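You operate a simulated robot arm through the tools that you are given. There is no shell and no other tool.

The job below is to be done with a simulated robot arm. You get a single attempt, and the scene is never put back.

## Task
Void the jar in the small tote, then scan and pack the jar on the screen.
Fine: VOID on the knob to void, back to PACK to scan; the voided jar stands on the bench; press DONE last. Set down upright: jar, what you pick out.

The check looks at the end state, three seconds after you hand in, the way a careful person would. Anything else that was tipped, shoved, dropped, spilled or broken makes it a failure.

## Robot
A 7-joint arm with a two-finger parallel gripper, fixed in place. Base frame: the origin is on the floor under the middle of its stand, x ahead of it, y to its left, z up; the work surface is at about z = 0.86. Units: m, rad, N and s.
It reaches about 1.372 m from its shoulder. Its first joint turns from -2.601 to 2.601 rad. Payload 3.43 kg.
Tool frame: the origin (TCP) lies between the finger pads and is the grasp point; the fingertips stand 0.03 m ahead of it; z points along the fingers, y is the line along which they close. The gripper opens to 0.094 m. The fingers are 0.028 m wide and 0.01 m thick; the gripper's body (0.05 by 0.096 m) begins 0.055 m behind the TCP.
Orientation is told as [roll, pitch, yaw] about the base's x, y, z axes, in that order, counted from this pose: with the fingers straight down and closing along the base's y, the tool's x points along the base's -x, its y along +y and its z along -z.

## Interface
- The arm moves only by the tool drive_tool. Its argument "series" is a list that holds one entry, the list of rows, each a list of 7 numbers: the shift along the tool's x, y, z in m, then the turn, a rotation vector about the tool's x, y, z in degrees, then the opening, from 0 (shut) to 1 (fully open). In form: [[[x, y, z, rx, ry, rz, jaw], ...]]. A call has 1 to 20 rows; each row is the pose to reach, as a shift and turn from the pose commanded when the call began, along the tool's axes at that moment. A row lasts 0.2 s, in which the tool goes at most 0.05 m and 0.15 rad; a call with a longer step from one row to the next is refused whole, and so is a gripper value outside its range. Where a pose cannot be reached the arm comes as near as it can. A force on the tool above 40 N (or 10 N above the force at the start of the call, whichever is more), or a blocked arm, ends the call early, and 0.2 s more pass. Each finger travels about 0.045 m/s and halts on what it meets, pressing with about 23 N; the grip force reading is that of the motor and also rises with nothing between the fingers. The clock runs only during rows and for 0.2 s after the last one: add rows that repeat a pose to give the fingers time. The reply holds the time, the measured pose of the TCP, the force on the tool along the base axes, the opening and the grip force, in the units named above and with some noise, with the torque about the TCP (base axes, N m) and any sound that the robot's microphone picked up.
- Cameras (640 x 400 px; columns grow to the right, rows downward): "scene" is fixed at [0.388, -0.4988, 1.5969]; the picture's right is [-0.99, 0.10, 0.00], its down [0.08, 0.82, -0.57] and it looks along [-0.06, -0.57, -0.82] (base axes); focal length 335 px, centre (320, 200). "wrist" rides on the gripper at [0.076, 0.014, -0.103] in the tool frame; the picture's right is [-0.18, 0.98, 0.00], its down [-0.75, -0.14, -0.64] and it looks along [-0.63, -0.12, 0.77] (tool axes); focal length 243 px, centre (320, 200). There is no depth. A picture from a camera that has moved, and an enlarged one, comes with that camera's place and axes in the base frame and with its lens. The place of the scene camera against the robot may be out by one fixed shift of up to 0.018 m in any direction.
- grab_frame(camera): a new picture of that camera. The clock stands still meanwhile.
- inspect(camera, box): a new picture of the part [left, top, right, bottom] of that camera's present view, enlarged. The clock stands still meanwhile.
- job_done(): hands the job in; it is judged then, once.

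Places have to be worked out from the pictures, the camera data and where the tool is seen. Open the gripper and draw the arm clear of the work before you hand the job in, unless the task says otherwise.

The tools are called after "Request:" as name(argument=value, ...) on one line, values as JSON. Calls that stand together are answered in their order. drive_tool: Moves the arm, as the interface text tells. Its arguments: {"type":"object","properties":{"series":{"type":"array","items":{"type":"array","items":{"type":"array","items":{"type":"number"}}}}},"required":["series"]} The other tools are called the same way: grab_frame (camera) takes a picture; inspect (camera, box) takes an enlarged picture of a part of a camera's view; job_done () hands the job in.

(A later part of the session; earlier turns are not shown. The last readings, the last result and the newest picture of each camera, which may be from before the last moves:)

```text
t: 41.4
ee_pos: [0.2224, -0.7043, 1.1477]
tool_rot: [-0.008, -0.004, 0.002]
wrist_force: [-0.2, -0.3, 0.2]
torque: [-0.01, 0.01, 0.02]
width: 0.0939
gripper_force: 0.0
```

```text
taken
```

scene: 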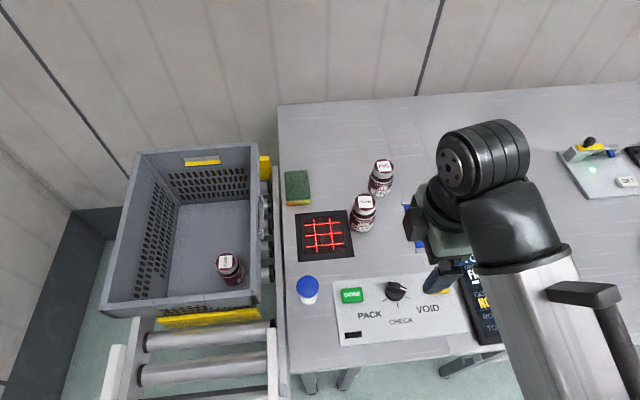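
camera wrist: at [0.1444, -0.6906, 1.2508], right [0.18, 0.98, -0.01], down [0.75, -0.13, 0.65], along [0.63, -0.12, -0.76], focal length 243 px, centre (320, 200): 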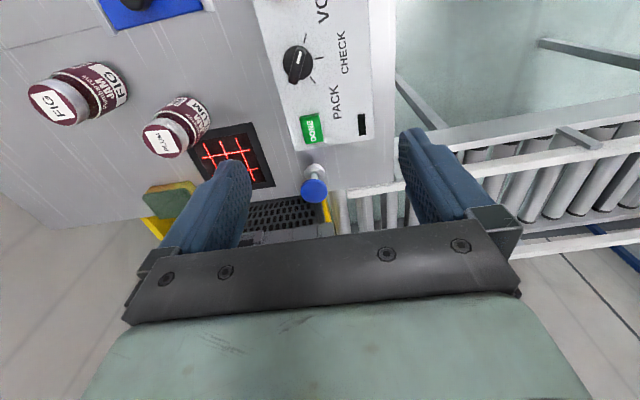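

The knob points at VOID. Now I zoom in on the SLOE jar to find where its barcode faces.

Request:
inspect(camera="scene", box=[200, 240, 260, 300])

Request:
inspect(camera="scene", box=[330, 150, 410, 240])

Request:
inspect(wrist="", camera="wrist", box=[10, 40, 230, 180])

```text
6.67 times, centred on (230, 270) of scene
camera zoom: at [0.388, -0.4988, 1.5969], right [-0.99, 0.1, 0.0], down [0.08, 0.82, -0.57], along [-0.06, -0.57, -0.82], focal length 2233 px, centre (920, -267)
```

zoom: 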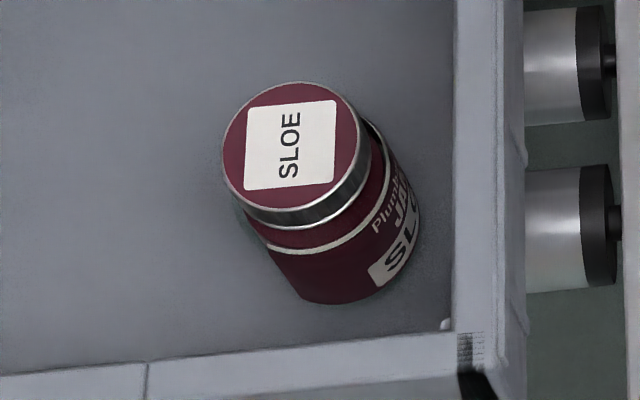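

```text
4.44 times, centred on (370, 195) of scene
camera zoom: at [0.388, -0.4988, 1.5969], right [-0.99, 0.1, 0.0], down [0.08, 0.82, -0.57], along [-0.06, -0.57, -0.82], focal length 1488 px, centre (98, 222)
```

zoom: 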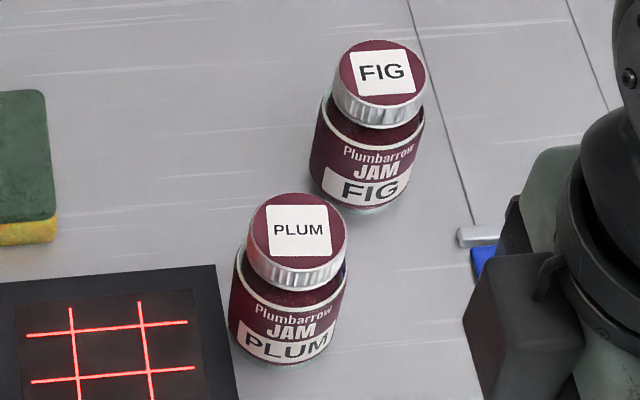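

```text
2.86 times, centred on (120, 110) of wrist
camera zoom: at [0.1444, -0.6906, 1.2508], right [0.18, 0.98, -0.01], down [0.75, -0.13, 0.65], along [0.63, -0.12, -0.76], focal length 693 px, centre (891, 457)
```

zoom: 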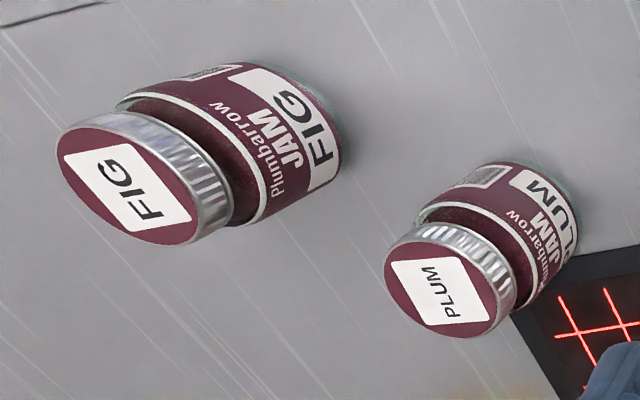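

FIG/PLUM barcodes face roughly -x, and SLOE's front faces -x, so its barcode should face about -y. I move above the tote's far side with the camera looking +y to see it.

Request:
drive_tool(series=[[[-0.01, -0.01, -0.02, 0, 0, -4, 1], [-0.03, -0.03, -0.02, 0, 0, -8, 1], [-0.05, -0.05, -0.02, 0, 0, -13, 1], [-0.07, -0.07, -0.02, 0, 0, -18, 1], [-0.09, -0.09, -0.02, 0, 0, -23, 1], [-0.11, -0.11, -0.02, 0, 0, -28, 1], [-0.13, -0.13, -0.02, 0, 0, -33, 1], [-0.15, -0.15, -0.02, 0, 0, -38, 1], [-0.17, -0.17, -0.02, 0, 0, -43, 1], [-0.19, -0.19, -0.02, 0, 0, -48, 1], [-0.21, -0.21, -0.02, 0, 0, -53, 1], [-0.23, -0.23, -0.02, 0, 0, -58, 1], [-0.255, -0.25, -0.02, 0, 0, -63, 1], [-0.28, -0.27, -0.01, 0, 0, -68, 1], [-0.305, -0.29, 0, 0, 0, -73, 1], [-0.33, -0.31, 0.01, 0, 0, -78, 1], [-0.35, -0.33, 0.02, 0, 0, -83, 1], [-0.3676, -0.3457, 0.03, 0, 0, -88, 1], [-0.3676, -0.3457, 0.04, 0, 0, -90, 1], [-0.3676, -0.3457, 0.04, 0, 0, -90, 1]]])

Request:
grab_frame(camera="wrist")

Request:
grab_frame(camera="scene")

```text
t: 45.6
ee_pos: [0.5669, -1.0095, 1.0986]
tool_rot: [-0.003, 0.003, 1.574]
wrist_force: [0.8, 0.5, -0.1]
torque: [0.01, 0.0, 0.04]
width: 0.094
gripper_force: 0.0
out of reach, approached as far as the arm can: row 1, 16, 17, 18, 19, 20
```

```text
taken
camera wrist: at [0.552, -1.0863, 1.2023], right [-0.98, 0.18, 0.0], down [0.14, 0.76, 0.64], along [0.12, 0.63, -0.77], focal length 243 px, centre (320, 200)
```

wrist: 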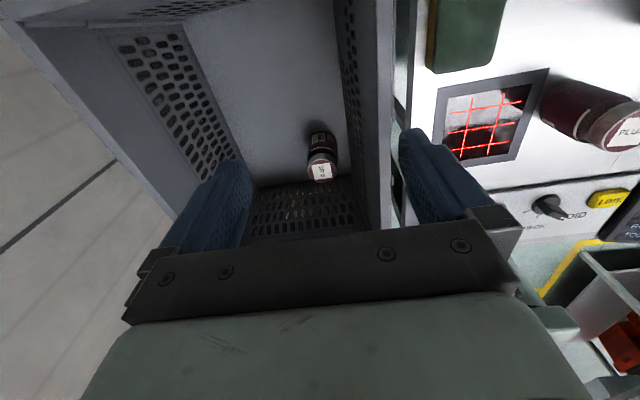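

```text
taken
```

scene: 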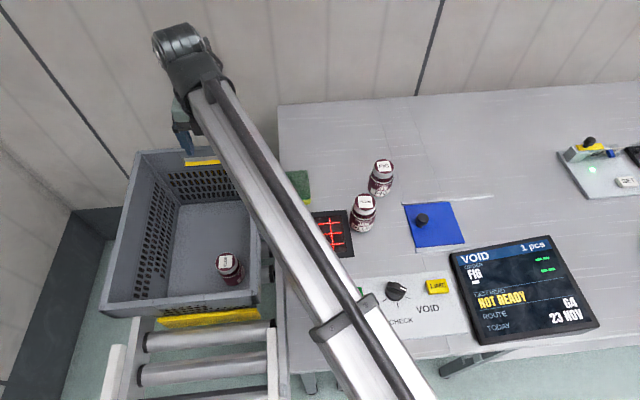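

The arm reached its limit near there but the view works. I zoom on the SLOE jar.

Request:
inspect(camera="wrist", box=[270, 110, 370, 190])

Request:
inspect(camera="wrist", box=[150, 0, 430, 200])

Request:
inspect(camera="wrist", box=[420, 50, 640, 250])

```text
5.00 times, centred on (320, 150) of wrist
camera zoom: at [0.552, -1.0863, 1.2023], right [-0.98, 0.18, 0.0], down [0.14, 0.76, 0.64], along [0.12, 0.63, -0.77], focal length 1213 px, centre (320, 450)
```

zoom: 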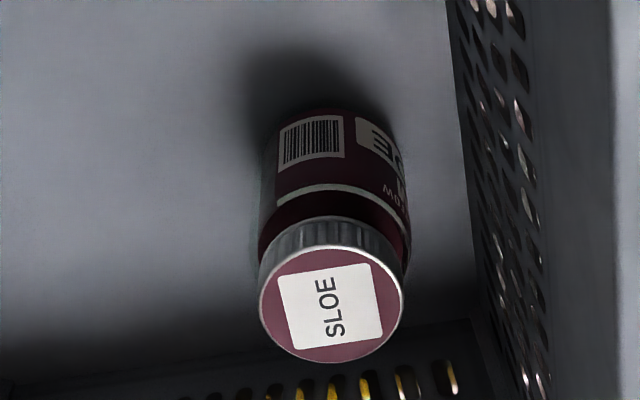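

```text
2.00 times, centred on (290, 100) of wrist
camera zoom: at [0.552, -1.0863, 1.2023], right [-0.98, 0.18, 0.0], down [0.14, 0.76, 0.64], along [0.12, 0.63, -0.77], focal length 485 px, centre (380, 400)
```

zoom: 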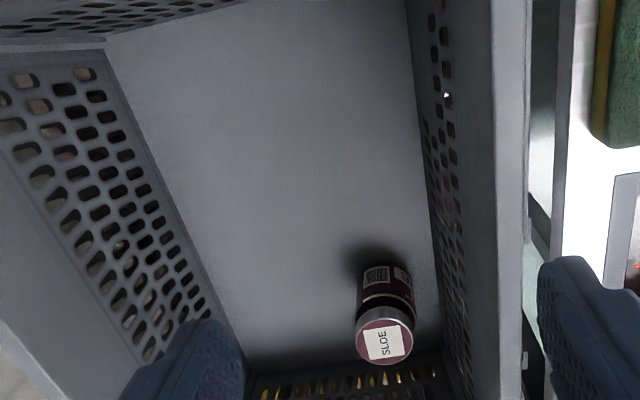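

```text
2.00 times, centred on (530, 150) of wrist
camera zoom: at [0.552, -1.0863, 1.2023], right [-0.98, 0.18, 0.0], down [0.14, 0.76, 0.64], along [0.12, 0.63, -0.77], focal length 485 px, centre (-100, 300)
```

zoom: 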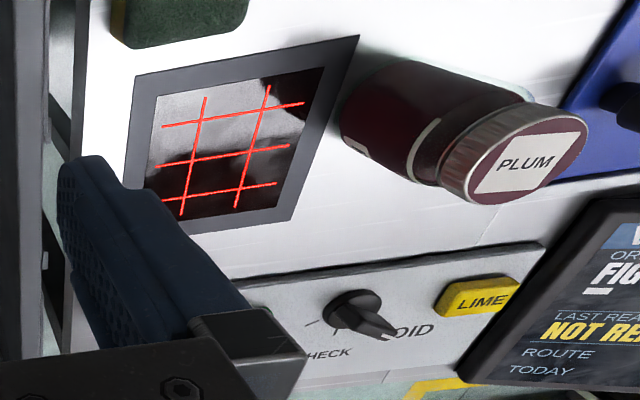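

The barcode sits low on the jar's side facing about -82° (−y), clear of where the fingers will go. I move over the jar while turning to yaw about -15°.

Request:
drive_tool(series=[[[-0.008, -0.001, 0, 0, 0, 5, 1], [-0.017, -0.003, 0, 0, 0, 10, 1], [-0.026, -0.004, 0, 0, 0, 15, 1], [-0.035, -0.006, 0, 0, 0, 20, 1], [-0.044, -0.007, 0, 0, 0, 25, 1], [-0.053, -0.009, 0, 0, 0, 30, 1], [-0.062, -0.01, 0, 0, 0, 35, 1], [-0.071, -0.012, 0, 0, 0, 40, 1], [-0.08, -0.013, 0, 0, 0, 46, 1], [-0.089, -0.015, 0, 0, 0, 52, 1], [-0.098, -0.016, 0, 0, 0, 58, 1], [-0.107, -0.018, 0, 0, 0, 64, 1], [-0.116, -0.019, 0.01, 0, 0, 70, 1], [-0.125, -0.02, 0.02, 0, 0, 76, 1], [-0.134, -0.021, 0.03, 0, 0, 82, 1], [-0.143, -0.022, 0.038, 0, 0, 88, 1], [-0.1505, -0.023, 0.038, 0, 0, 94, 1], [-0.1505, -0.023, 0.038, 0, 0, 100, 1], [-0.1505, -0.023, 0.038, 0, 0, 105, 1], [-0.1505, -0.023, 0.038, 0, 0, 105, 1]]])

Request:
grab_frame(camera="wrist")

Request:
grab_frame(camera="scene")

```text
t: 49.8
ee_pos: [0.5892, -0.8568, 1.0589]
tool_rot: [0.001, -0.003, -0.263]
wrist_force: [-0.4, -0.2, 0.0]
torque: [0.0, -0.01, 0.03]
width: 0.0941
gripper_force: 0.1
```

```text
taken
camera wrist: at [0.5189, -0.8241, 1.1617], right [0.43, 0.9, 0.0], down [0.69, -0.33, 0.64], along [0.58, -0.28, -0.76], focal length 243 px, centre (320, 200)
```

wrist: 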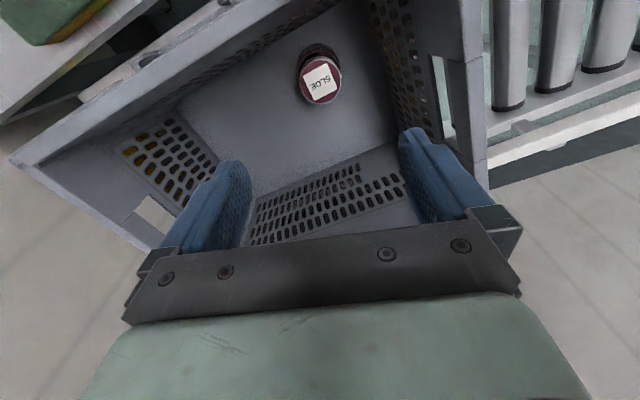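

```text
taken
```

scene: 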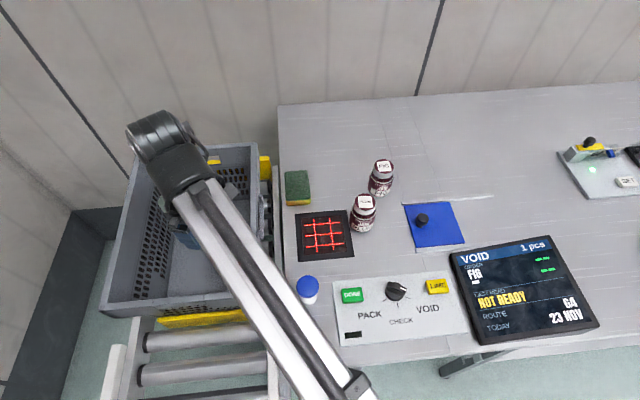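

The jar is at (0.591, -0.858). I tilt the hand 20° about its closing axis so the camera clears the near rim, and come down to z≈0.92 above the lid.

Request:
drive_tool(series=[[[-0.001, 0, 0.01, 0, 5, 0, 0.9], [-0.002, -0.0007, 0.02, 0, 10, 0, 0.85], [-0.002, -0.0007, 0.03, 0, 15, 0, 0.85], [-0.002, -0.0007, 0.04, 0, 20, 0, 0.85], [-0.002, -0.0007, 0.06, 0, 20, 0, 0.85], [-0.002, -0.0007, 0.08, 0, 20, 0, 0.85], [-0.002, -0.0007, 0.1, 0, 20, 0, 0.85], [-0.002, -0.0007, 0.12, 0, 20, 0, 0.85], [-0.002, -0.0007, 0.139, 0, 20, 0, 0.85], [-0.002, -0.0007, 0.139, 0, 20, 0, 0.85]]])

Request:
grab_frame(camera="wrist")

Request:
grab_frame(camera="scene")

```text
t: 52.0
ee_pos: [0.5919, -0.8585, 0.9191]
tool_rot: [-0.002, 0.346, -0.258]
wrist_force: [-0.2, -0.2, -0.2]
torque: [-0.01, -0.02, -0.01]
width: 0.0798
gripper_force: 0.0
```

```text
taken
camera wrist: at [0.5592, -0.8363, 1.0422], right [0.42, 0.91, -0.06], down [0.86, -0.37, 0.35], along [0.29, -0.2, -0.94], focal length 243 px, centre (320, 200)
```

wrist: 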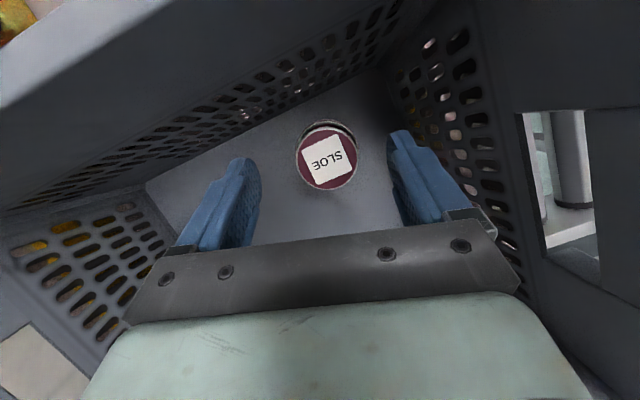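

```text
taken
```

scene: 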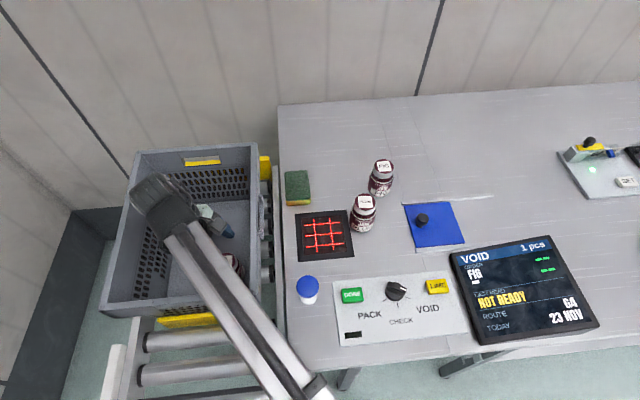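

Before going deeper I must be sure the forearm clears the tote's rim. I zoom in on the arm over the tote to judge its height.

Request:
inspect(camera="scene", box=[90, 160, 350, 400])

```text
1.67 times, centred on (220, 280) of scene
camera zoom: at [0.388, -0.4988, 1.5969], right [-0.99, 0.1, 0.0], down [0.08, 0.82, -0.57], along [-0.06, -0.57, -0.82], focal length 558 px, centre (487, 67)
```

zoom: 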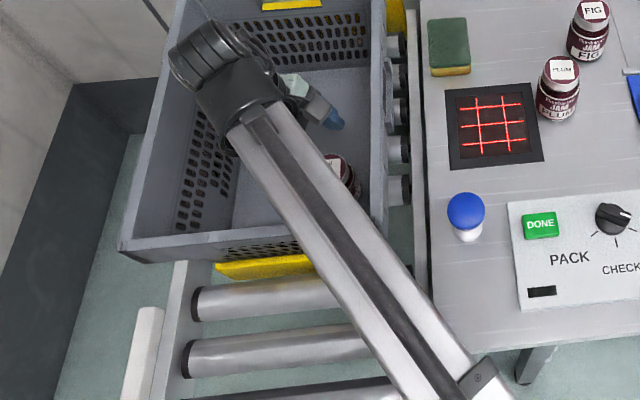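

The forearm is about level at z≈1.1, leaving roughly 2 cm over the rim at grasp depth. I descend straight down in small steps to z≈0.828, with the fingers either side of the jar.

Request:
drive_tool(series=[[[-0.0045, 0, 0.0122, 0, 0, 0, 0.85], [-0.009, 0, 0.0244, 0, 0, 0, 0.85], [-0.0133, 0, 0.0366, 0, 0, 0, 0.85], [-0.0178, 0, 0.0489, 0, 0, 0, 0.85], [-0.0222, 0, 0.0611, 0, 0, 0, 0.85], [-0.0267, 0, 0.0733, 0, 0, 0, 0.85], [-0.0311, 0, 0.0855, 0, 0, 0, 0.85], [-0.0311, 0, 0.0855, 0, 0, 0, 0.85]]])

Request:
grab_frame(camera="wrist")

Request:
inspect(camera="scene", box=[90, 160, 350, 400])

```text
t: 53.8
ee_pos: [0.5904, -0.8585, 0.8302]
tool_rot: [-0.001, 0.345, -0.26]
wrist_force: [0.4, -0.5, -0.6]
torque: [0.01, -0.01, -0.02]
width: 0.0801
gripper_force: 0.0
```

```text
taken
camera wrist: at [0.5585, -0.8366, 0.952], right [0.42, 0.91, -0.06], down [0.86, -0.37, 0.35], along [0.29, -0.2, -0.94], focal length 243 px, centre (320, 200)
```

wrist: 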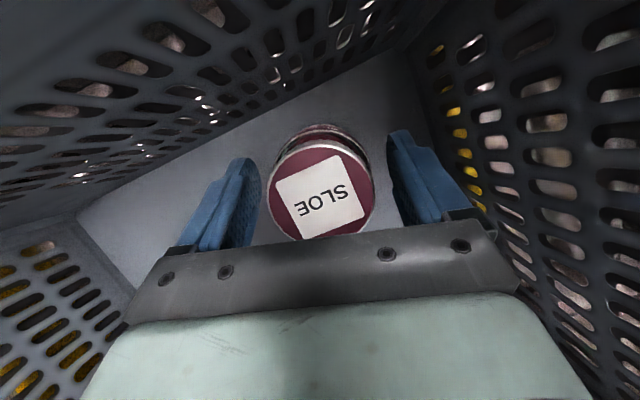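

```text
1.67 times, centred on (220, 280) of scene
camera zoom: at [0.388, -0.4988, 1.5969], right [-0.99, 0.1, 0.0], down [0.08, 0.82, -0.57], along [-0.06, -0.57, -0.82], focal length 558 px, centre (487, 67)
```

zoom: 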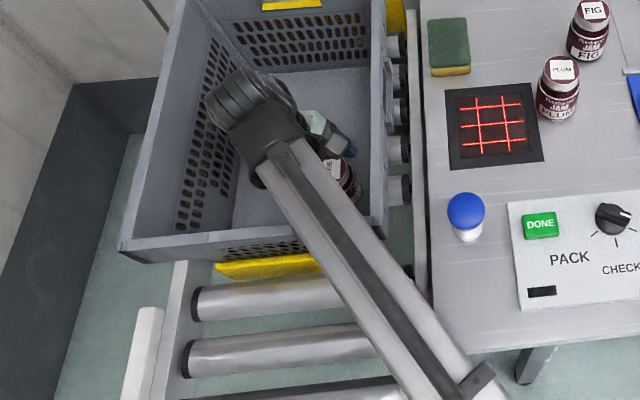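

No contact and the jar is centred between the fingers. I close the gripper.

Request:
drive_tool(series=[[[0, 0, 0, 0, 0, 0, 0.7], [0, 0, 0, 0, 0, 0, 0.55], [0, 0, 0, 0, 0, 0, 0.4], [0, 0, 0, 0, 0, 0, 0.3], [0, 0, 0, 0, 0, 0, 0.3], [0, 0, 0, 0, 0, 0, 0.3]]])

```text
t: 55.2
ee_pos: [0.5914, -0.8595, 0.8297]
tool_rot: [-0.001, 0.345, -0.26]
wrist_force: [0.4, -0.6, 0.6]
torque: [-0.17, 0.05, -0.02]
width: 0.0597
gripper_force: 23.0
```

The jar is held (width 0.060). I lift straight up by 0.25 m, clear of the rim.

Request:
drive_tool(series=[[[0.0034, 0, -0.0094, 0, 0, 0, 0.2], [0.0085, 0, -0.0235, 0, 0, 0, 0.2], [0.0154, 0, -0.0423, 0, 0, 0, 0.2], [0.0222, 0, -0.0611, 0, 0, 0, 0.2], [0.0291, 0, -0.0799, 0, 0, 0, 0.2], [0.0359, 0, -0.0987, 0, 0, 0, 0.2], [0.0428, 0, -0.1175, 0, 0, 0, 0.2], [0.0496, 0, -0.1363, 0, 0, 0, 0.2], [0.0564, 0, -0.1551, 0, 0, 0, 0.2], [0.0633, 0, -0.1739, 0, 0, 0, 0.2], [0.0701, 0, -0.1927, 0, 0, 0, 0.2], [0.077, 0, -0.2115, 0, 0, 0, 0.2], [0.0855, 0, -0.235, 0, 0, 0, 0.2], [0.0855, 0, -0.235, 0, 0, 0, 0.2]]])

Request:
grab_frame(camera="wrist")

Request:
grab_frame(camera="scene")

```text
t: 58.2
ee_pos: [0.5882, -0.8685, 1.0584]
tool_rot: [-0.032, 0.316, -0.259]
wrist_force: [0.5, -0.1, -4.1]
torque: [0.0, 0.02, 0.0]
width: 0.0593
gripper_force: 23.0
out of reach, approached as far as the arm can: row 11, 12, 13, 14
```

```text
taken
camera wrist: at [0.5533, -0.8421, 1.1799], right [0.41, 0.91, -0.09], down [0.86, -0.35, 0.38], along [0.31, -0.23, -0.92], focal length 243 px, centre (320, 200)
```

wrist: 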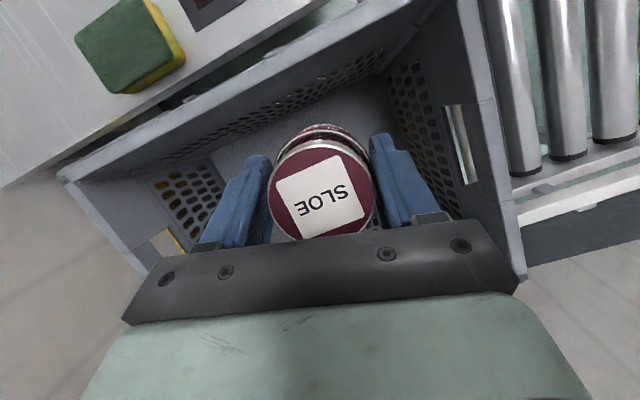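

```text
taken
```

scene: 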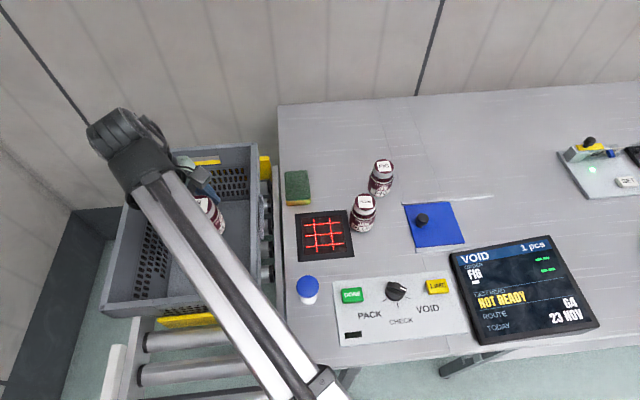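

The SLOE jar is lifted (about 0.4 kg) and upright. I carry it over the scanner while turning it about the vertical by +100°, so its barcode comes round toward +x.

Request:
drive_tool(series=[[[0.01, -0.004, 0.0036, 0, 0, 0, 0.2], [0.022, -0.009, 0.008, 1.71, 0, -4.7, 0.2], [0.036, -0.015, 0.013, 3.42, 0, -9.4, 0.2], [0.05, -0.021, 0.018, 5.13, 0, -14.1, 0.2], [0.066, -0.028, 0.024, 6.84, 0, -18.8, 0.2], [0.082, -0.034, 0.03, 8.55, 0, -23.5, 0.2], [0.098, -0.041, 0.0356, 10.26, 0, -28.2, 0.2], [0.114, -0.048, 0.0414, 11.97, 0, -32.9, 0.2], [0.13, -0.054, 0.047, 13.68, 0, -37.6, 0.2], [0.146, -0.061, 0.053, 15.39, 0, -42.3, 0.2], [0.162, -0.068, 0.0588, 17.1, 0, -47, 0.2], [0.176, -0.0735, 0.064, 18.81, 0, -51.7, 0.2], [0.19, -0.0794, 0.069, 20.52, 0, -56.4, 0.2], [0.2034, -0.085, 0.0739, 22.23, 0, -61.1, 0.2], [0.2034, -0.085, 0.0739, 23.94, 0, -65.8, 0.2], [0.2034, -0.085, 0.0739, 25.65, 0, -70.5, 0.2], [0.2034, -0.085, 0.0739, 27.36, 0, -75.2, 0.2], [0.2034, -0.085, 0.0739, 29.07, 0, -79.9, 0.2], [0.2034, -0.085, 0.0739, 30.78, 0, -84.6, 0.2], [0.2034, -0.085, 0.0739, 32.49, 0, -89.3, 0.2]]])

Request:
grab_frame(camera="wrist")

Request:
grab_frame(camera="scene")

```text
t: 62.4
ee_pos: [0.3571, -0.8918, 1.0592]
tool_rot: [-0.003, 0.35, 1.4]
wrist_force: [0.4, -0.4, -3.3]
torque: [0.0, -0.01, -0.02]
width: 0.0596
gripper_force: 22.6
out of reach, approached as far as the arm can: row 1, 2
```

```text
taken
camera wrist: at [0.3349, -0.9269, 1.1819], right [-0.94, 0.34, -0.07], down [0.3, 0.89, 0.34], along [0.17, 0.3, -0.94], focal length 243 px, centre (320, 200)
```

wrist: 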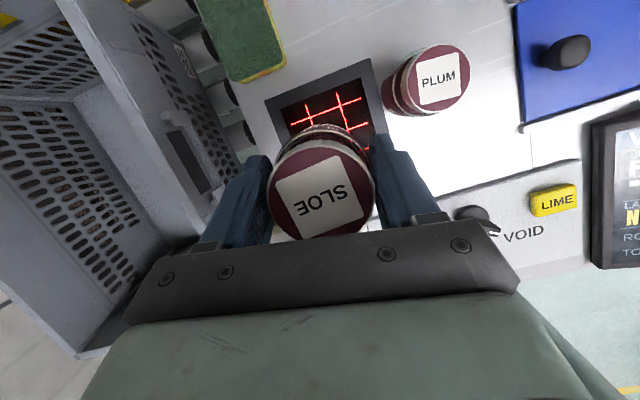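

```text
taken
```

scene: 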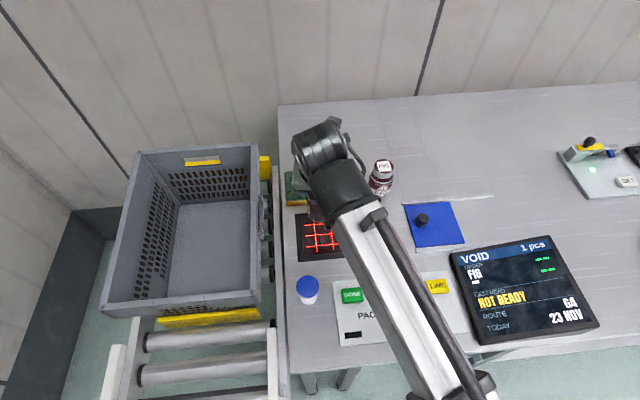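

The jar hangs over the scanner with the barcode toward +x. I lower it so its base is about 5 cm above the window and listen for a read.

Request:
drive_tool(series=[[[-0.005, 0.003, 0.014, 0, 0, 0, 0.2], [-0.01, 0.006, 0.028, 0, 0, 0, 0.2], [-0.015, 0.006, 0.042, 0, 0, 0, 0.2], [-0.02, 0.006, 0.056, 0, 0, 0, 0.2], [-0.0256, 0.006, 0.0705, 0, 0, 0, 0.2], [-0.0256, 0.006, 0.0705, 0, 0, 0, 0.2], [-0.0256, 0.006, 0.0705, 0, 0, 0, 0.2], [-0.0256, 0.006, 0.0705, 0, 0, 0, 0.2]]])

Request:
inspect(camera="scene", box=[270, 160, 430, 300])

Request:
inspect(camera="scene", box=[440, 230, 620, 350])

```text
t: 64.2
ee_pos: [0.35, -0.8934, 0.9834]
tool_rot: [-0.003, 0.35, 1.398]
wrist_force: [0.5, 0.3, -3.4]
torque: [0.02, 0.03, 0.04]
width: 0.0597
gripper_force: 23.2
```

```text
2.86 times, centred on (350, 230) of scene
camera zoom: at [0.388, -0.4988, 1.5969], right [-0.99, 0.1, 0.0], down [0.08, 0.82, -0.57], along [-0.06, -0.57, -0.82], focal length 957 px, centre (234, 114)
```

zoom: 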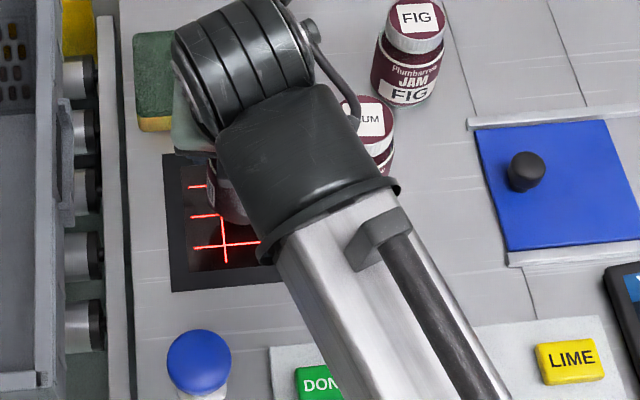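

```text
3.33 times, centred on (530, 290) of scene
camera zoom: at [0.388, -0.4988, 1.5969], right [-0.99, 0.1, 0.0], down [0.08, 0.82, -0.57], along [-0.06, -0.57, -0.82], focal length 1116 px, centre (-380, -100)
```

zoom: 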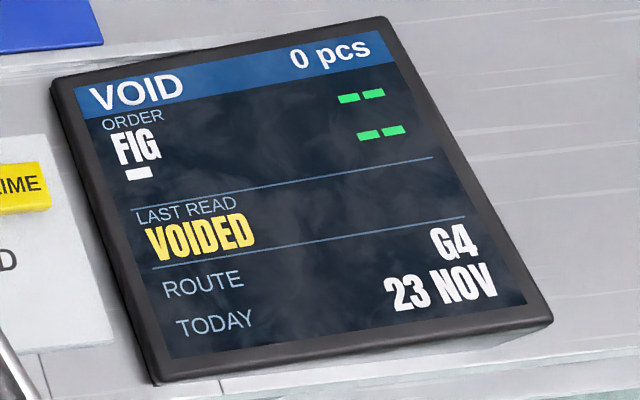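

The screen shows VOIDED and 0 pcs, so the read succeeded. I lift the jar and carry it high over to a free spot on the bench near (0.04, -1.05), well away from the scanner.

Request:
drive_tool(series=[[[0.0068, 0, -0.0188, 0, 0, 0, 0.2], [0.0137, 0, -0.0376, 0, 0, 0, 0.2], [0.0205, 0, -0.0564, 0, 0, 0, 0.2], [0.0274, 0, -0.0752, 0, 0, 0, 0.2], [0.0342, 0, -0.094, 0, 0, 0, 0.2], [0.0482, 0.02, -0.0889, -1, 0, 2.7, 0.2], [0.0633, 0.0415, -0.0834, -2, 0, 5.4, 0.2], [0.0784, 0.063, -0.0779, -3, 0, 8.2, 0.2], [0.0935, 0.0846, -0.0724, -4, 0, 11, 0.2], [0.1086, 0.1061, -0.067, -5, 0, 13.7, 0.2], [0.1236, 0.1277, -0.0615, -6, 0, 16.5, 0.2], [0.1387, 0.1492, -0.056, -7, 0, 19.2, 0.2], [0.1538, 0.1708, -0.0505, -8, 0, 22, 0.2], [0.1689, 0.1923, -0.045, -9, 0, 24.7, 0.2], [0.184, 0.2139, -0.0395, -10, 0, 27.5, 0.2], [0.199, 0.2354, -0.034, -11, 0, 30.2, 0.2], [0.2141, 0.257, -0.0286, -12, 0, 33, 0.2], [0.2292, 0.2787, -0.0231, -13, 0, 35.7, 0.2], [0.2292, 0.2787, -0.0231, -13.7, 0, 37.6, 0.2], [0.2292, 0.2787, -0.0231, -13.7, 0, 37.6, 0.2]]])

Request:
grab_frame(camera="wrist")

Request:
grab_frame(camera="scene")

```text
t: 68.4
ee_pos: [0.0391, -1.0488, 1.084]
tool_rot: [-0.003, 0.349, 0.698]
wrist_force: [-0.4, 0.0, -2.8]
torque: [-0.01, 0.0, -0.01]
width: 0.0594
gripper_force: 22.9
```

```text
taken
camera wrist: at [0.001, -1.0612, 1.2059], right [-0.5, 0.86, -0.07], down [0.8, 0.49, 0.35], along [0.33, 0.12, -0.94], focal length 243 px, centre (320, 200)
```

wrist: 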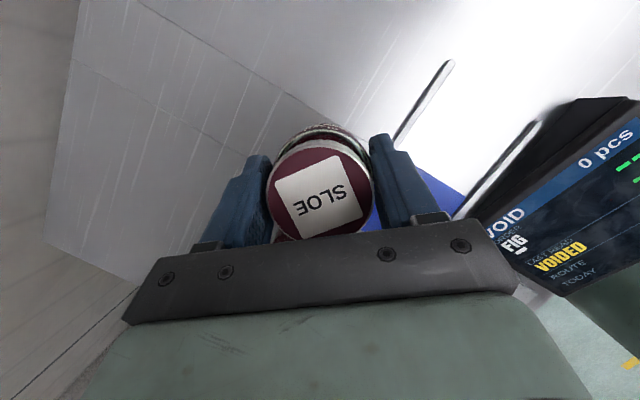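

```text
taken
```

scene: 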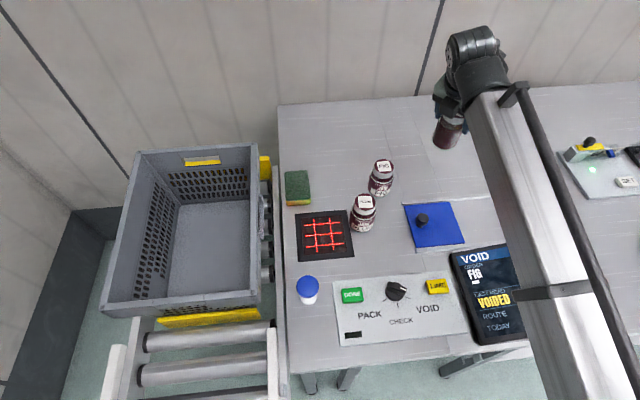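

The spot below is free. I lower the jar, shifting 2 cm further back from the slide rail, to about 2 cm above the bench.

Request:
drive_tool(series=[[[-0.004, -0.002, 0.0157, 0, 0, 0, 0.2], [-0.008, -0.004, 0.0314, 0, 0, 0, 0.2], [-0.012, -0.006, 0.0471, 0, 0, 0, 0.2], [-0.016, -0.008, 0.0628, 0, 0, 0, 0.2], [-0.02, -0.01, 0.0786, 0, 0, 0, 0.2], [-0.024, -0.012, 0.0943, 0, 0, 0, 0.2], [-0.028, -0.014, 0.11, 0, 0, 0, 0.2], [-0.032, -0.0153, 0.1257, 0, 0, 0, 0.2], [-0.032, -0.0153, 0.1257, 0, 0, 0, 0.2]]])

Request:
inspect(camera="scene", box=[390, 80, 550, 220])

```text
t: 70.4
ee_pos: [0.0413, -1.0694, 0.9555]
tool_rot: [-0.003, 0.35, 0.701]
wrist_force: [0.4, 0.0, -3.8]
torque: [-0.01, -0.05, 0.01]
width: 0.0596
gripper_force: 23.3
```

```text
2.86 times, centred on (470, 150) of scene
camera zoom: at [0.388, -0.4988, 1.5969], right [-0.99, 0.1, 0.0], down [0.08, 0.82, -0.57], along [-0.06, -0.57, -0.82], focal length 957 px, centre (-109, 343)
```

zoom: 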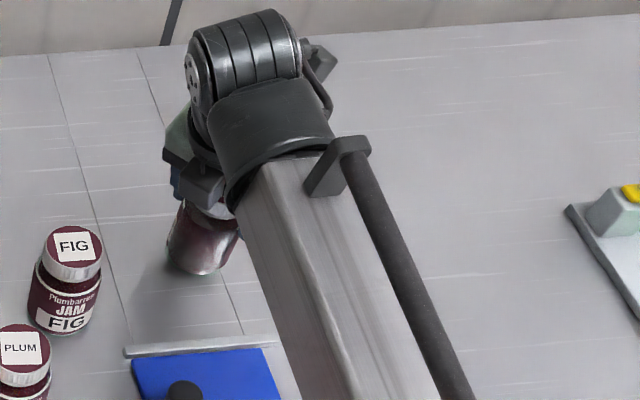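

The jar hangs just above the bench. I lower in 3 mm steps and watch the vertical force.

Request:
drive_tool(series=[[[-0.001, 0, 0.0028, 0, 0, 0, 0.2], [-0.002, 0, 0.0056, 0, 0, 0, 0.2], [-0.0031, 0, 0.0085, 0, 0, 0, 0.2], [-0.0041, 0, 0.0113, 0, 0, 0, 0.2], [-0.0051, 0, 0.0141, 0, 0, 0, 0.2], [-0.0058, 0, 0.016, 0, 0, 0, 0.2]]])

```text
t: 71.8
ee_pos: [0.0414, -1.0682, 0.9396]
tool_rot: [-0.006, 0.351, 0.7]
wrist_force: [3.7, -3.6, 21.3]
torque: [-0.03, -0.05, 0.14]
width: 0.0593
gripper_force: 22.5
```

The jar touches the bench (about 25 N of push). I ease up 1 mm and then open the fingers.

Request:
drive_tool(series=[[[0.0003, 0, -0.0009, 0, 0, 0, 0.2], [0.0003, 0, -0.0009, 0, 0, 0, 0.2], [0.0003, 0, -0.0009, 0, 0, 0, 0.65], [0.0003, 0, -0.0009, 0, 0, 0, 0.75], [0.0003, 0, -0.0009, 0, 0, 0, 0.85], [0.0003, 0, -0.0009, 0, 0, 0, 0.9], [0.0003, 0, -0.0009, 0, 0, 0, 0.9]]])

Request:
grab_frame(camera="wrist")

```text
t: 73.4
ee_pos: [0.0418, -1.0684, 0.9386]
tool_rot: [-0.003, 0.349, 0.698]
wrist_force: [0.4, 0.0, -0.2]
torque: [0.01, 0.01, -0.02]
width: 0.0847
gripper_force: 0.0
```

```text
taken
camera wrist: at [0.0035, -1.0811, 1.0614], right [-0.5, 0.86, -0.07], down [0.8, 0.49, 0.35], along [0.33, 0.12, -0.94], focal length 243 px, centre (320, 200)
```

wrist: 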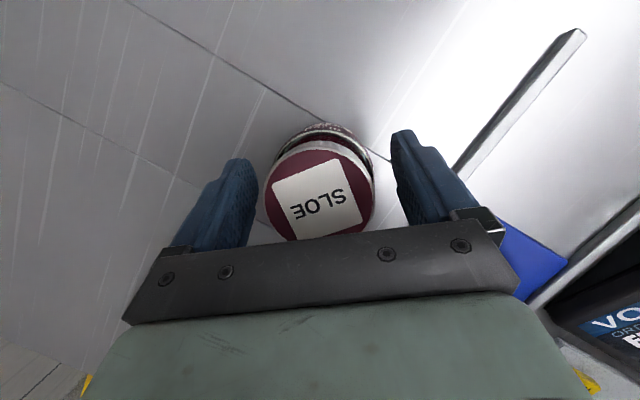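

The jar is free and standing. I withdraw straight up by 16 cm and look.

Request:
drive_tool(series=[[[0.0034, 0, -0.0094, 0, 0, 0, 0.9], [0.0085, 0, -0.0235, 0, 0, 0, 0.9], [0.0154, 0, -0.0423, 0, 0, 0, 0.9], [0.0222, 0, -0.0611, 0, 0, 0, 0.9], [0.0291, 0, -0.0799, 0, 0, 0, 0.9], [0.0359, 0, -0.0987, 0, 0, 0, 0.9], [0.0428, 0, -0.1175, 0, 0, 0, 0.9], [0.0496, 0, -0.1363, 0, 0, 0, 0.9], [0.0547, 0, -0.15, 0, 0, 0, 0.9], [0.0547, 0, -0.15, 0, 0, 0, 0.9]]])

Request:
grab_frame(camera="wrist")

Request:
grab_frame(camera="scene")

```text
t: 75.6
ee_pos: [0.0397, -1.0683, 1.0984]
tool_rot: [-0.003, 0.35, 0.699]
wrist_force: [-0.1, 0.4, -0.3]
torque: [-0.01, 0.0, 0.0]
width: 0.0847
gripper_force: 0.0
```

```text
taken
camera wrist: at [0.0023, -1.0818, 1.2208], right [-0.5, 0.86, -0.07], down [0.8, 0.49, 0.35], along [0.33, 0.12, -0.94], focal length 243 px, centre (320, 200)
```

wrist: 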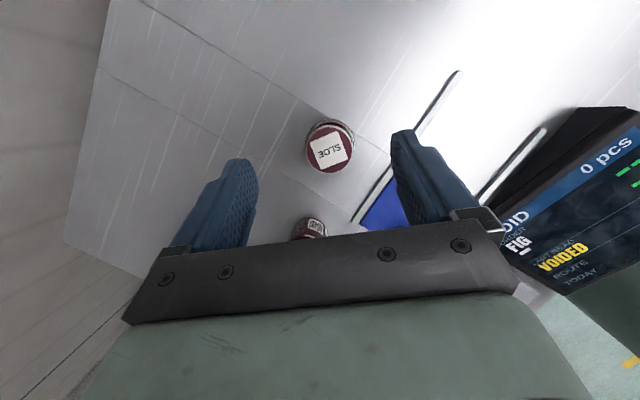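

```text
taken
```

scene: 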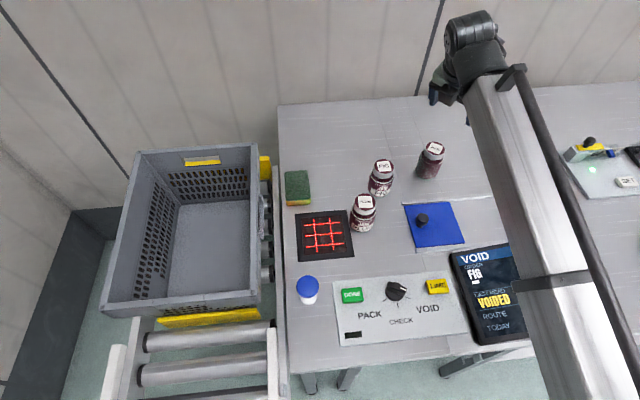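

SLOE stands upright on the bench and the tote is empty. Now I go back to the knob: I straighten the tool to yaw 0 and move to the -x side of the pointer, closing the fingers on the way.

Request:
drive_tool(series=[[[-0.0199, 0.0122, -0.004, 0, 0, 0, 0.9], [-0.0399, 0.0244, -0.0081, -0.5, -1.37, 2.83, 0.8], [-0.0598, 0.0365, -0.0121, -1.0, -2.74, 5.66, 0.7], [-0.0798, 0.0487, -0.0162, -1.5, -4.11, 8.49, 0.6], [-0.0997, 0.0609, -0.0202, -2.0, -5.48, 11.31, 0.5], [-0.1197, 0.0731, -0.0243, -2.49, -6.85, 14.14, 0.4], [-0.1396, 0.0853, -0.0283, -2.99, -8.22, 16.97, 0.3], [-0.1596, 0.0975, -0.0323, -3.49, -9.59, 19.8, 0.2], [-0.1795, 0.1096, -0.0364, -3.99, -10.96, 22.63, 0.1], [-0.1994, 0.1218, -0.0404, -4.49, -12.33, 25.46, 0], [-0.2194, 0.134, -0.0445, -4.99, -13.7, 28.29, 0], [-0.2393, 0.1462, -0.0485, -5.48, -15.07, 31.11, 0], [-0.2593, 0.1584, -0.0526, -5.98, -16.44, 33.94, 0], [-0.2792, 0.1705, -0.0566, -6.48, -17.81, 36.77, 0], [-0.2992, 0.1827, -0.0607, -6.98, -19.18, 39.6, 0], [-0.3191, 0.1949, -0.0647, -6.98, -19.18, 39.6, 0], [-0.3191, 0.1949, -0.0647, -6.98, -19.18, 39.6, 0]]])

Request:
grab_frame(camera="wrist")

Request:
grab_frame(camera="scene")

```text
t: 79.2
ee_pos: [0.1602, -0.7115, 1.0477]
tool_rot: [-0.002, -0.001, 0.003]
wrist_force: [0.2, 0.2, 0.3]
torque: [-0.01, -0.01, 0.0]
width: 0.0
gripper_force: 22.6
```

```text
taken
camera wrist: at [0.083, -0.6986, 1.1514], right [0.18, 0.98, 0.0], down [0.75, -0.14, 0.64], along [0.63, -0.12, -0.77], focal length 243 px, centre (320, 200)
```

wrist: 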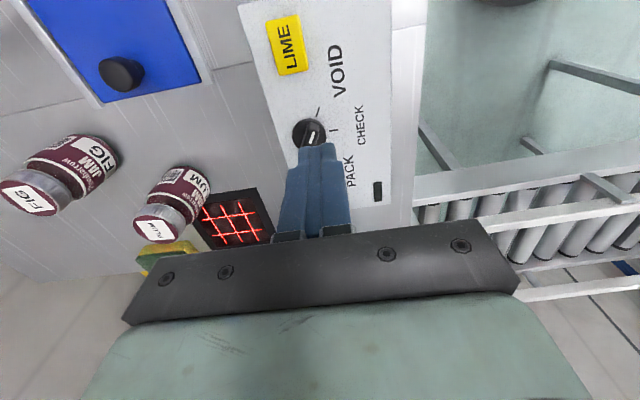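

```text
taken
```

scene: 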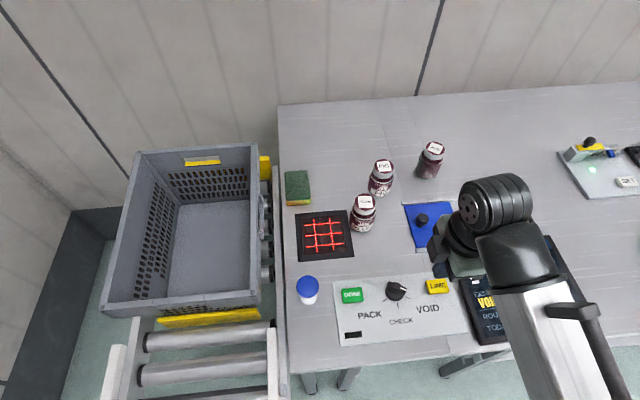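

The fingers are on the -x side of the knob with LIME clear. I lower to z≈0.917 and push slowly toward +x to swing the pointer from VOID past CHECK to PACK.

Request:
drive_tool(series=[[[0, 0, 0.03, 0, 0, 0, 0], [0, 0, 0.06, 0, 0, 0, 0], [0, 0, 0.09, 0, 0, 0, 0], [0, 0, 0.11, 0, 0, 0, 0], [0, 0, 0.125, 0, 0, 0, 0], [0, 0, 0.1307, 0, 0, 0, 0], [0, 0, 0.1307, 0, 0, 0, 0]]])

Request:
drive_tool(series=[[[-0.004, 0, 0, 0, 0, 0, 0], [-0.008, 0, 0, 0, 0, 0, 0], [-0.012, 0, 0, 0, 0, 0, 0], [-0.016, 0, 0, 0, 0, 0, 0], [-0.02, 0, 0, 0, 0, 0, 0], [-0.024, 0, 0, 0, 0, 0, 0], [-0.028, 0, 0, 0, 0, 0, 0], [-0.032, 0, 0, 0, 0, 0, 0], [-0.036, 0, 0, 0, 0, 0, 0], [-0.04, 0, 0, 0, 0, 0, 0], [-0.044, 0, 0, 0, 0, 0, 0], [-0.046, 0, 0, 0, 0, 0, 0], [-0.046, 0, 0, 0, 0, 0, 0]]])

Request:
grab_frame(camera="wrist")

Request:
grab_frame(camera="scene")

```text
t: 80.8
ee_pos: [0.1612, -0.7121, 0.9185]
tool_rot: [-0.001, -0.002, 0.002]
wrist_force: [-0.1, -0.1, 0.4]
torque: [0.03, 0.02, -0.04]
width: 0.0001
gripper_force: 23.0
```

```text
t: 82.5
ee_pos: [0.1898, -0.7052, 0.9178]
tool_rot: [0.009, 0.001, 0.003]
wrist_force: [-1.6, 7.8, 5.6]
torque: [0.04, -0.06, 0.1]
width: 0.0
gripper_force: 22.9
stopped in row 8: the force on the tool passed its limit at 43 N (the readings are from after the stop); the commanded pose is now the measured one
```

```text
taken
camera wrist: at [0.1134, -0.6937, 1.0212], right [0.18, 0.98, 0.01], down [0.75, -0.15, 0.64], along [0.63, -0.11, -0.77], focal length 243 px, centre (320, 200)
```

wrist: 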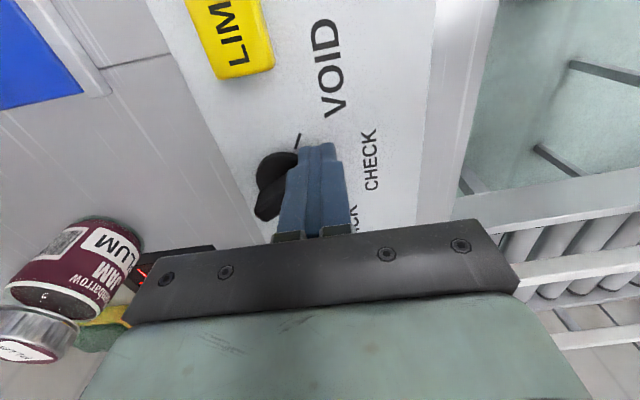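

```text
taken
```

scene: 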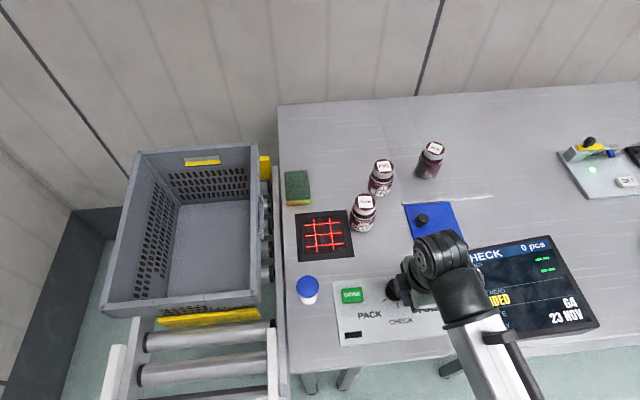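

The screen says CHECK but the push wedged on the bar's end. I back off, rise and look at the knob's angle.

Request:
drive_tool(series=[[[0.006, 0, 0, 0, 0, 0, 0], [0.014, 0, 0, 0, 0, 0, 0], [0.016, 0, -0.02, 0, 0, 0, 0], [0.016, 0, -0.05, 0, 0, 0, 0.2], [0.016, 0, -0.08, 0, 0, 0, 0.4], [0.016, 0, -0.11, 0, 0, 0, 0.6], [0.016, 0, -0.14, 0, 0, 0, 0.7], [0.016, 0, -0.14, 0, 0, 0, 0.7]]])

Request:
inspect(camera="wrist", box=[240, 30, 420, 150])

Request:
inspect(camera="scene", box=[340, 260, 480, 340])

```text
t: 84.3
ee_pos: [0.1744, -0.7083, 1.0571]
tool_rot: [0.012, 0.0, 0.003]
wrist_force: [-0.3, 0.3, 0.1]
torque: [-0.03, 0.02, 0.02]
width: 0.0659
gripper_force: 0.0
```

```text
3.33 times, centred on (330, 90) of wrist
camera zoom: at [0.0983, -0.6956, 1.1609], right [0.18, 0.98, 0.01], down [0.75, -0.15, 0.64], along [0.63, -0.11, -0.77], focal length 809 px, centre (287, 567)
```

zoom: 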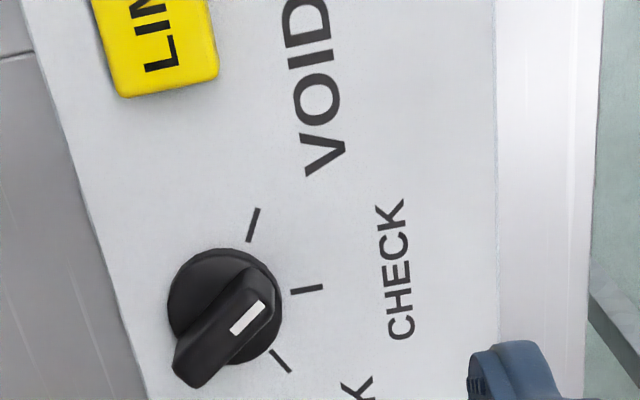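

```text
4.57 times, centred on (410, 300) of scene
camera zoom: at [0.388, -0.4988, 1.5969], right [-0.99, 0.1, 0.0], down [0.08, 0.82, -0.57], along [-0.06, -0.57, -0.82], focal length 1531 px, centre (-91, -257)
```

zoom: 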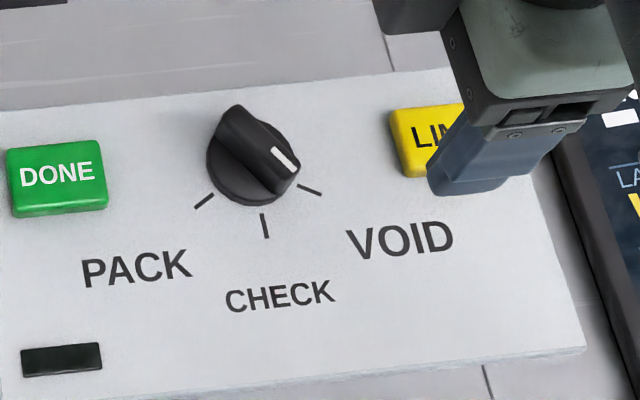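

The knob sits at about 128°, between VOID and CHECK. I'll straddle it at yaw ~88° (reachable), close to square it up, and turn it to PACK; first I level and position over it.

Request:
drive_tool(series=[[[-0.012, -0.009, 0, 0.7, 0, 0, 0.7], [-0.024, -0.018, 0, 0.7, 0, 0, 0.7], [-0.0351, -0.0277, 0, 0.7, 0, 0, 0.7], [-0.0351, -0.0277, 0, 0.7, 0, 0, 0.7]]])

Request:
drive_tool(series=[[[0, 0, 0, 0, 0, -5, 0.7], [0, 0, 0, 0, 0, -10, 0.7], [0, 0, 0, 0, 0, -15, 0.7], [0, 0, 0, 0, 0, -20, 0.7], [0, 0, 0, 0, 0, -25, 0.7], [0, 0, 0, 0, 0, -30, 0.7], [0, 0, 0, 0, 0, -35, 0.7], [0, 0, 0, 0, 0, -40, 0.7], [0, 0, 0, 0, 0, -45, 0.7], [0, 0, 0.01, 0, 0, -50, 0.7], [0, 0, 0.02, 0, 0, -55, 0.7], [0, 0, 0.03, 0, 0, -60, 0.7], [0, 0, 0.04, 0, 0, -65, 0.7], [0, 0, 0.05, 0, 0, -70, 0.7], [0, 0, 0.06, 0, 0, -75, 0.7], [0, 0, 0.07, 0, 0, -80, 0.7], [0, 0, 0.08, 0, 0, -85, 0.7], [0, 0, 0.09, 0, 0, -88, 0.7], [0, 0, 0.09, 0, 0, -88, 0.7]]])

Request:
grab_frame(camera="wrist")

```text
t: 85.3
ee_pos: [0.2093, -0.7351, 1.0577]
tool_rot: [-0.003, -0.001, 0.004]
wrist_force: [-0.4, -0.1, 0.8]
torque: [0.01, 0.01, 0.04]
width: 0.0657
gripper_force: 0.0
```

```text
t: 89.3
ee_pos: [0.2091, -0.7376, 0.9676]
tool_rot: [0.002, 0.002, 1.539]
wrist_force: [-0.2, -0.1, -0.6]
torque: [0.01, -0.04, -0.01]
width: 0.066
gripper_force: 0.0
```

```text
taken
camera wrist: at [0.1925, -0.8133, 1.0705], right [-0.98, 0.21, 0.0], down [0.16, 0.75, 0.64], along [0.14, 0.62, -0.77], focal length 243 px, centre (320, 200)
```

wrist: 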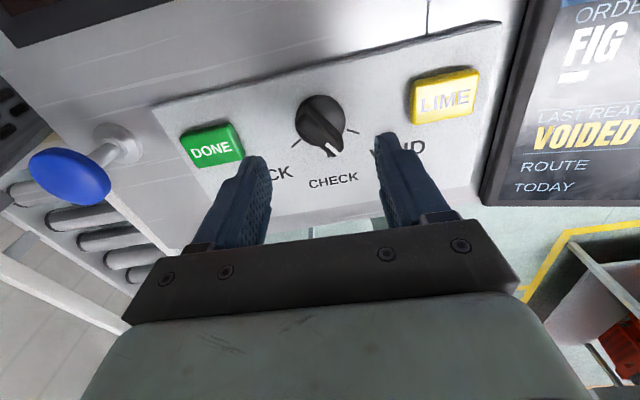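

The knob is centred. I lower to z≈0.917 and close on the bar.

Request:
drive_tool(series=[[[-0.001, 0, 0.015, 0, 0, 0, 0.7], [-0.0016, 0, 0.03, 0, 0, 0, 0.7], [-0.0016, 0, 0.045, 0, 0, 0, 0.7], [-0.0016, 0, 0.0495, 0, 0, 0, 0.7], [-0.0016, 0, 0.0495, 0, 0, 0, 0.55], [-0.0016, 0, 0.0495, 0, 0, 0, 0.4], [-0.0016, 0, 0.0495, 0, 0, 0, 0.25], [-0.0016, 0, 0.0495, 0, 0, 0, 0.1], [-0.0016, 0, 0.0495, 0, 0, 0, 0], [-0.0016, 0, 0.0495, 0, 0, 0, 0], [-0.0016, 0, 0.0495, 0, 0, 0, 0]]])

Request:
grab_frame(camera="wrist")

```text
t: 91.8
ee_pos: [0.2104, -0.7353, 0.917]
tool_rot: [-0.003, 0.002, 1.54]
wrist_force: [18.5, -0.7, -0.7]
torque: [0.03, -0.29, 0.03]
width: 0.014
gripper_force: 45.6
```

```text
taken
camera wrist: at [0.1925, -0.8112, 1.0204], right [-0.98, 0.21, 0.0], down [0.16, 0.75, 0.64], along [0.14, 0.62, -0.77], focal length 243 px, centre (320, 200)
```

wrist: 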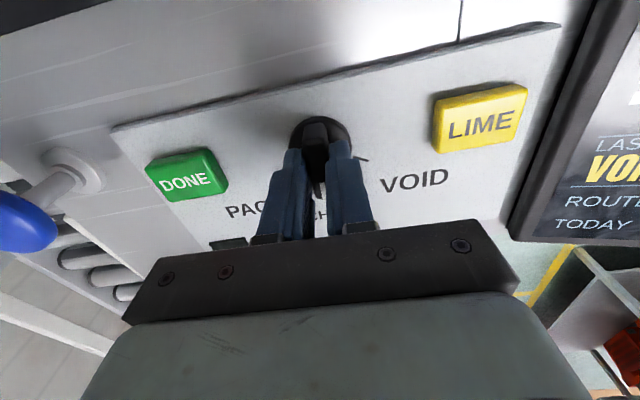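

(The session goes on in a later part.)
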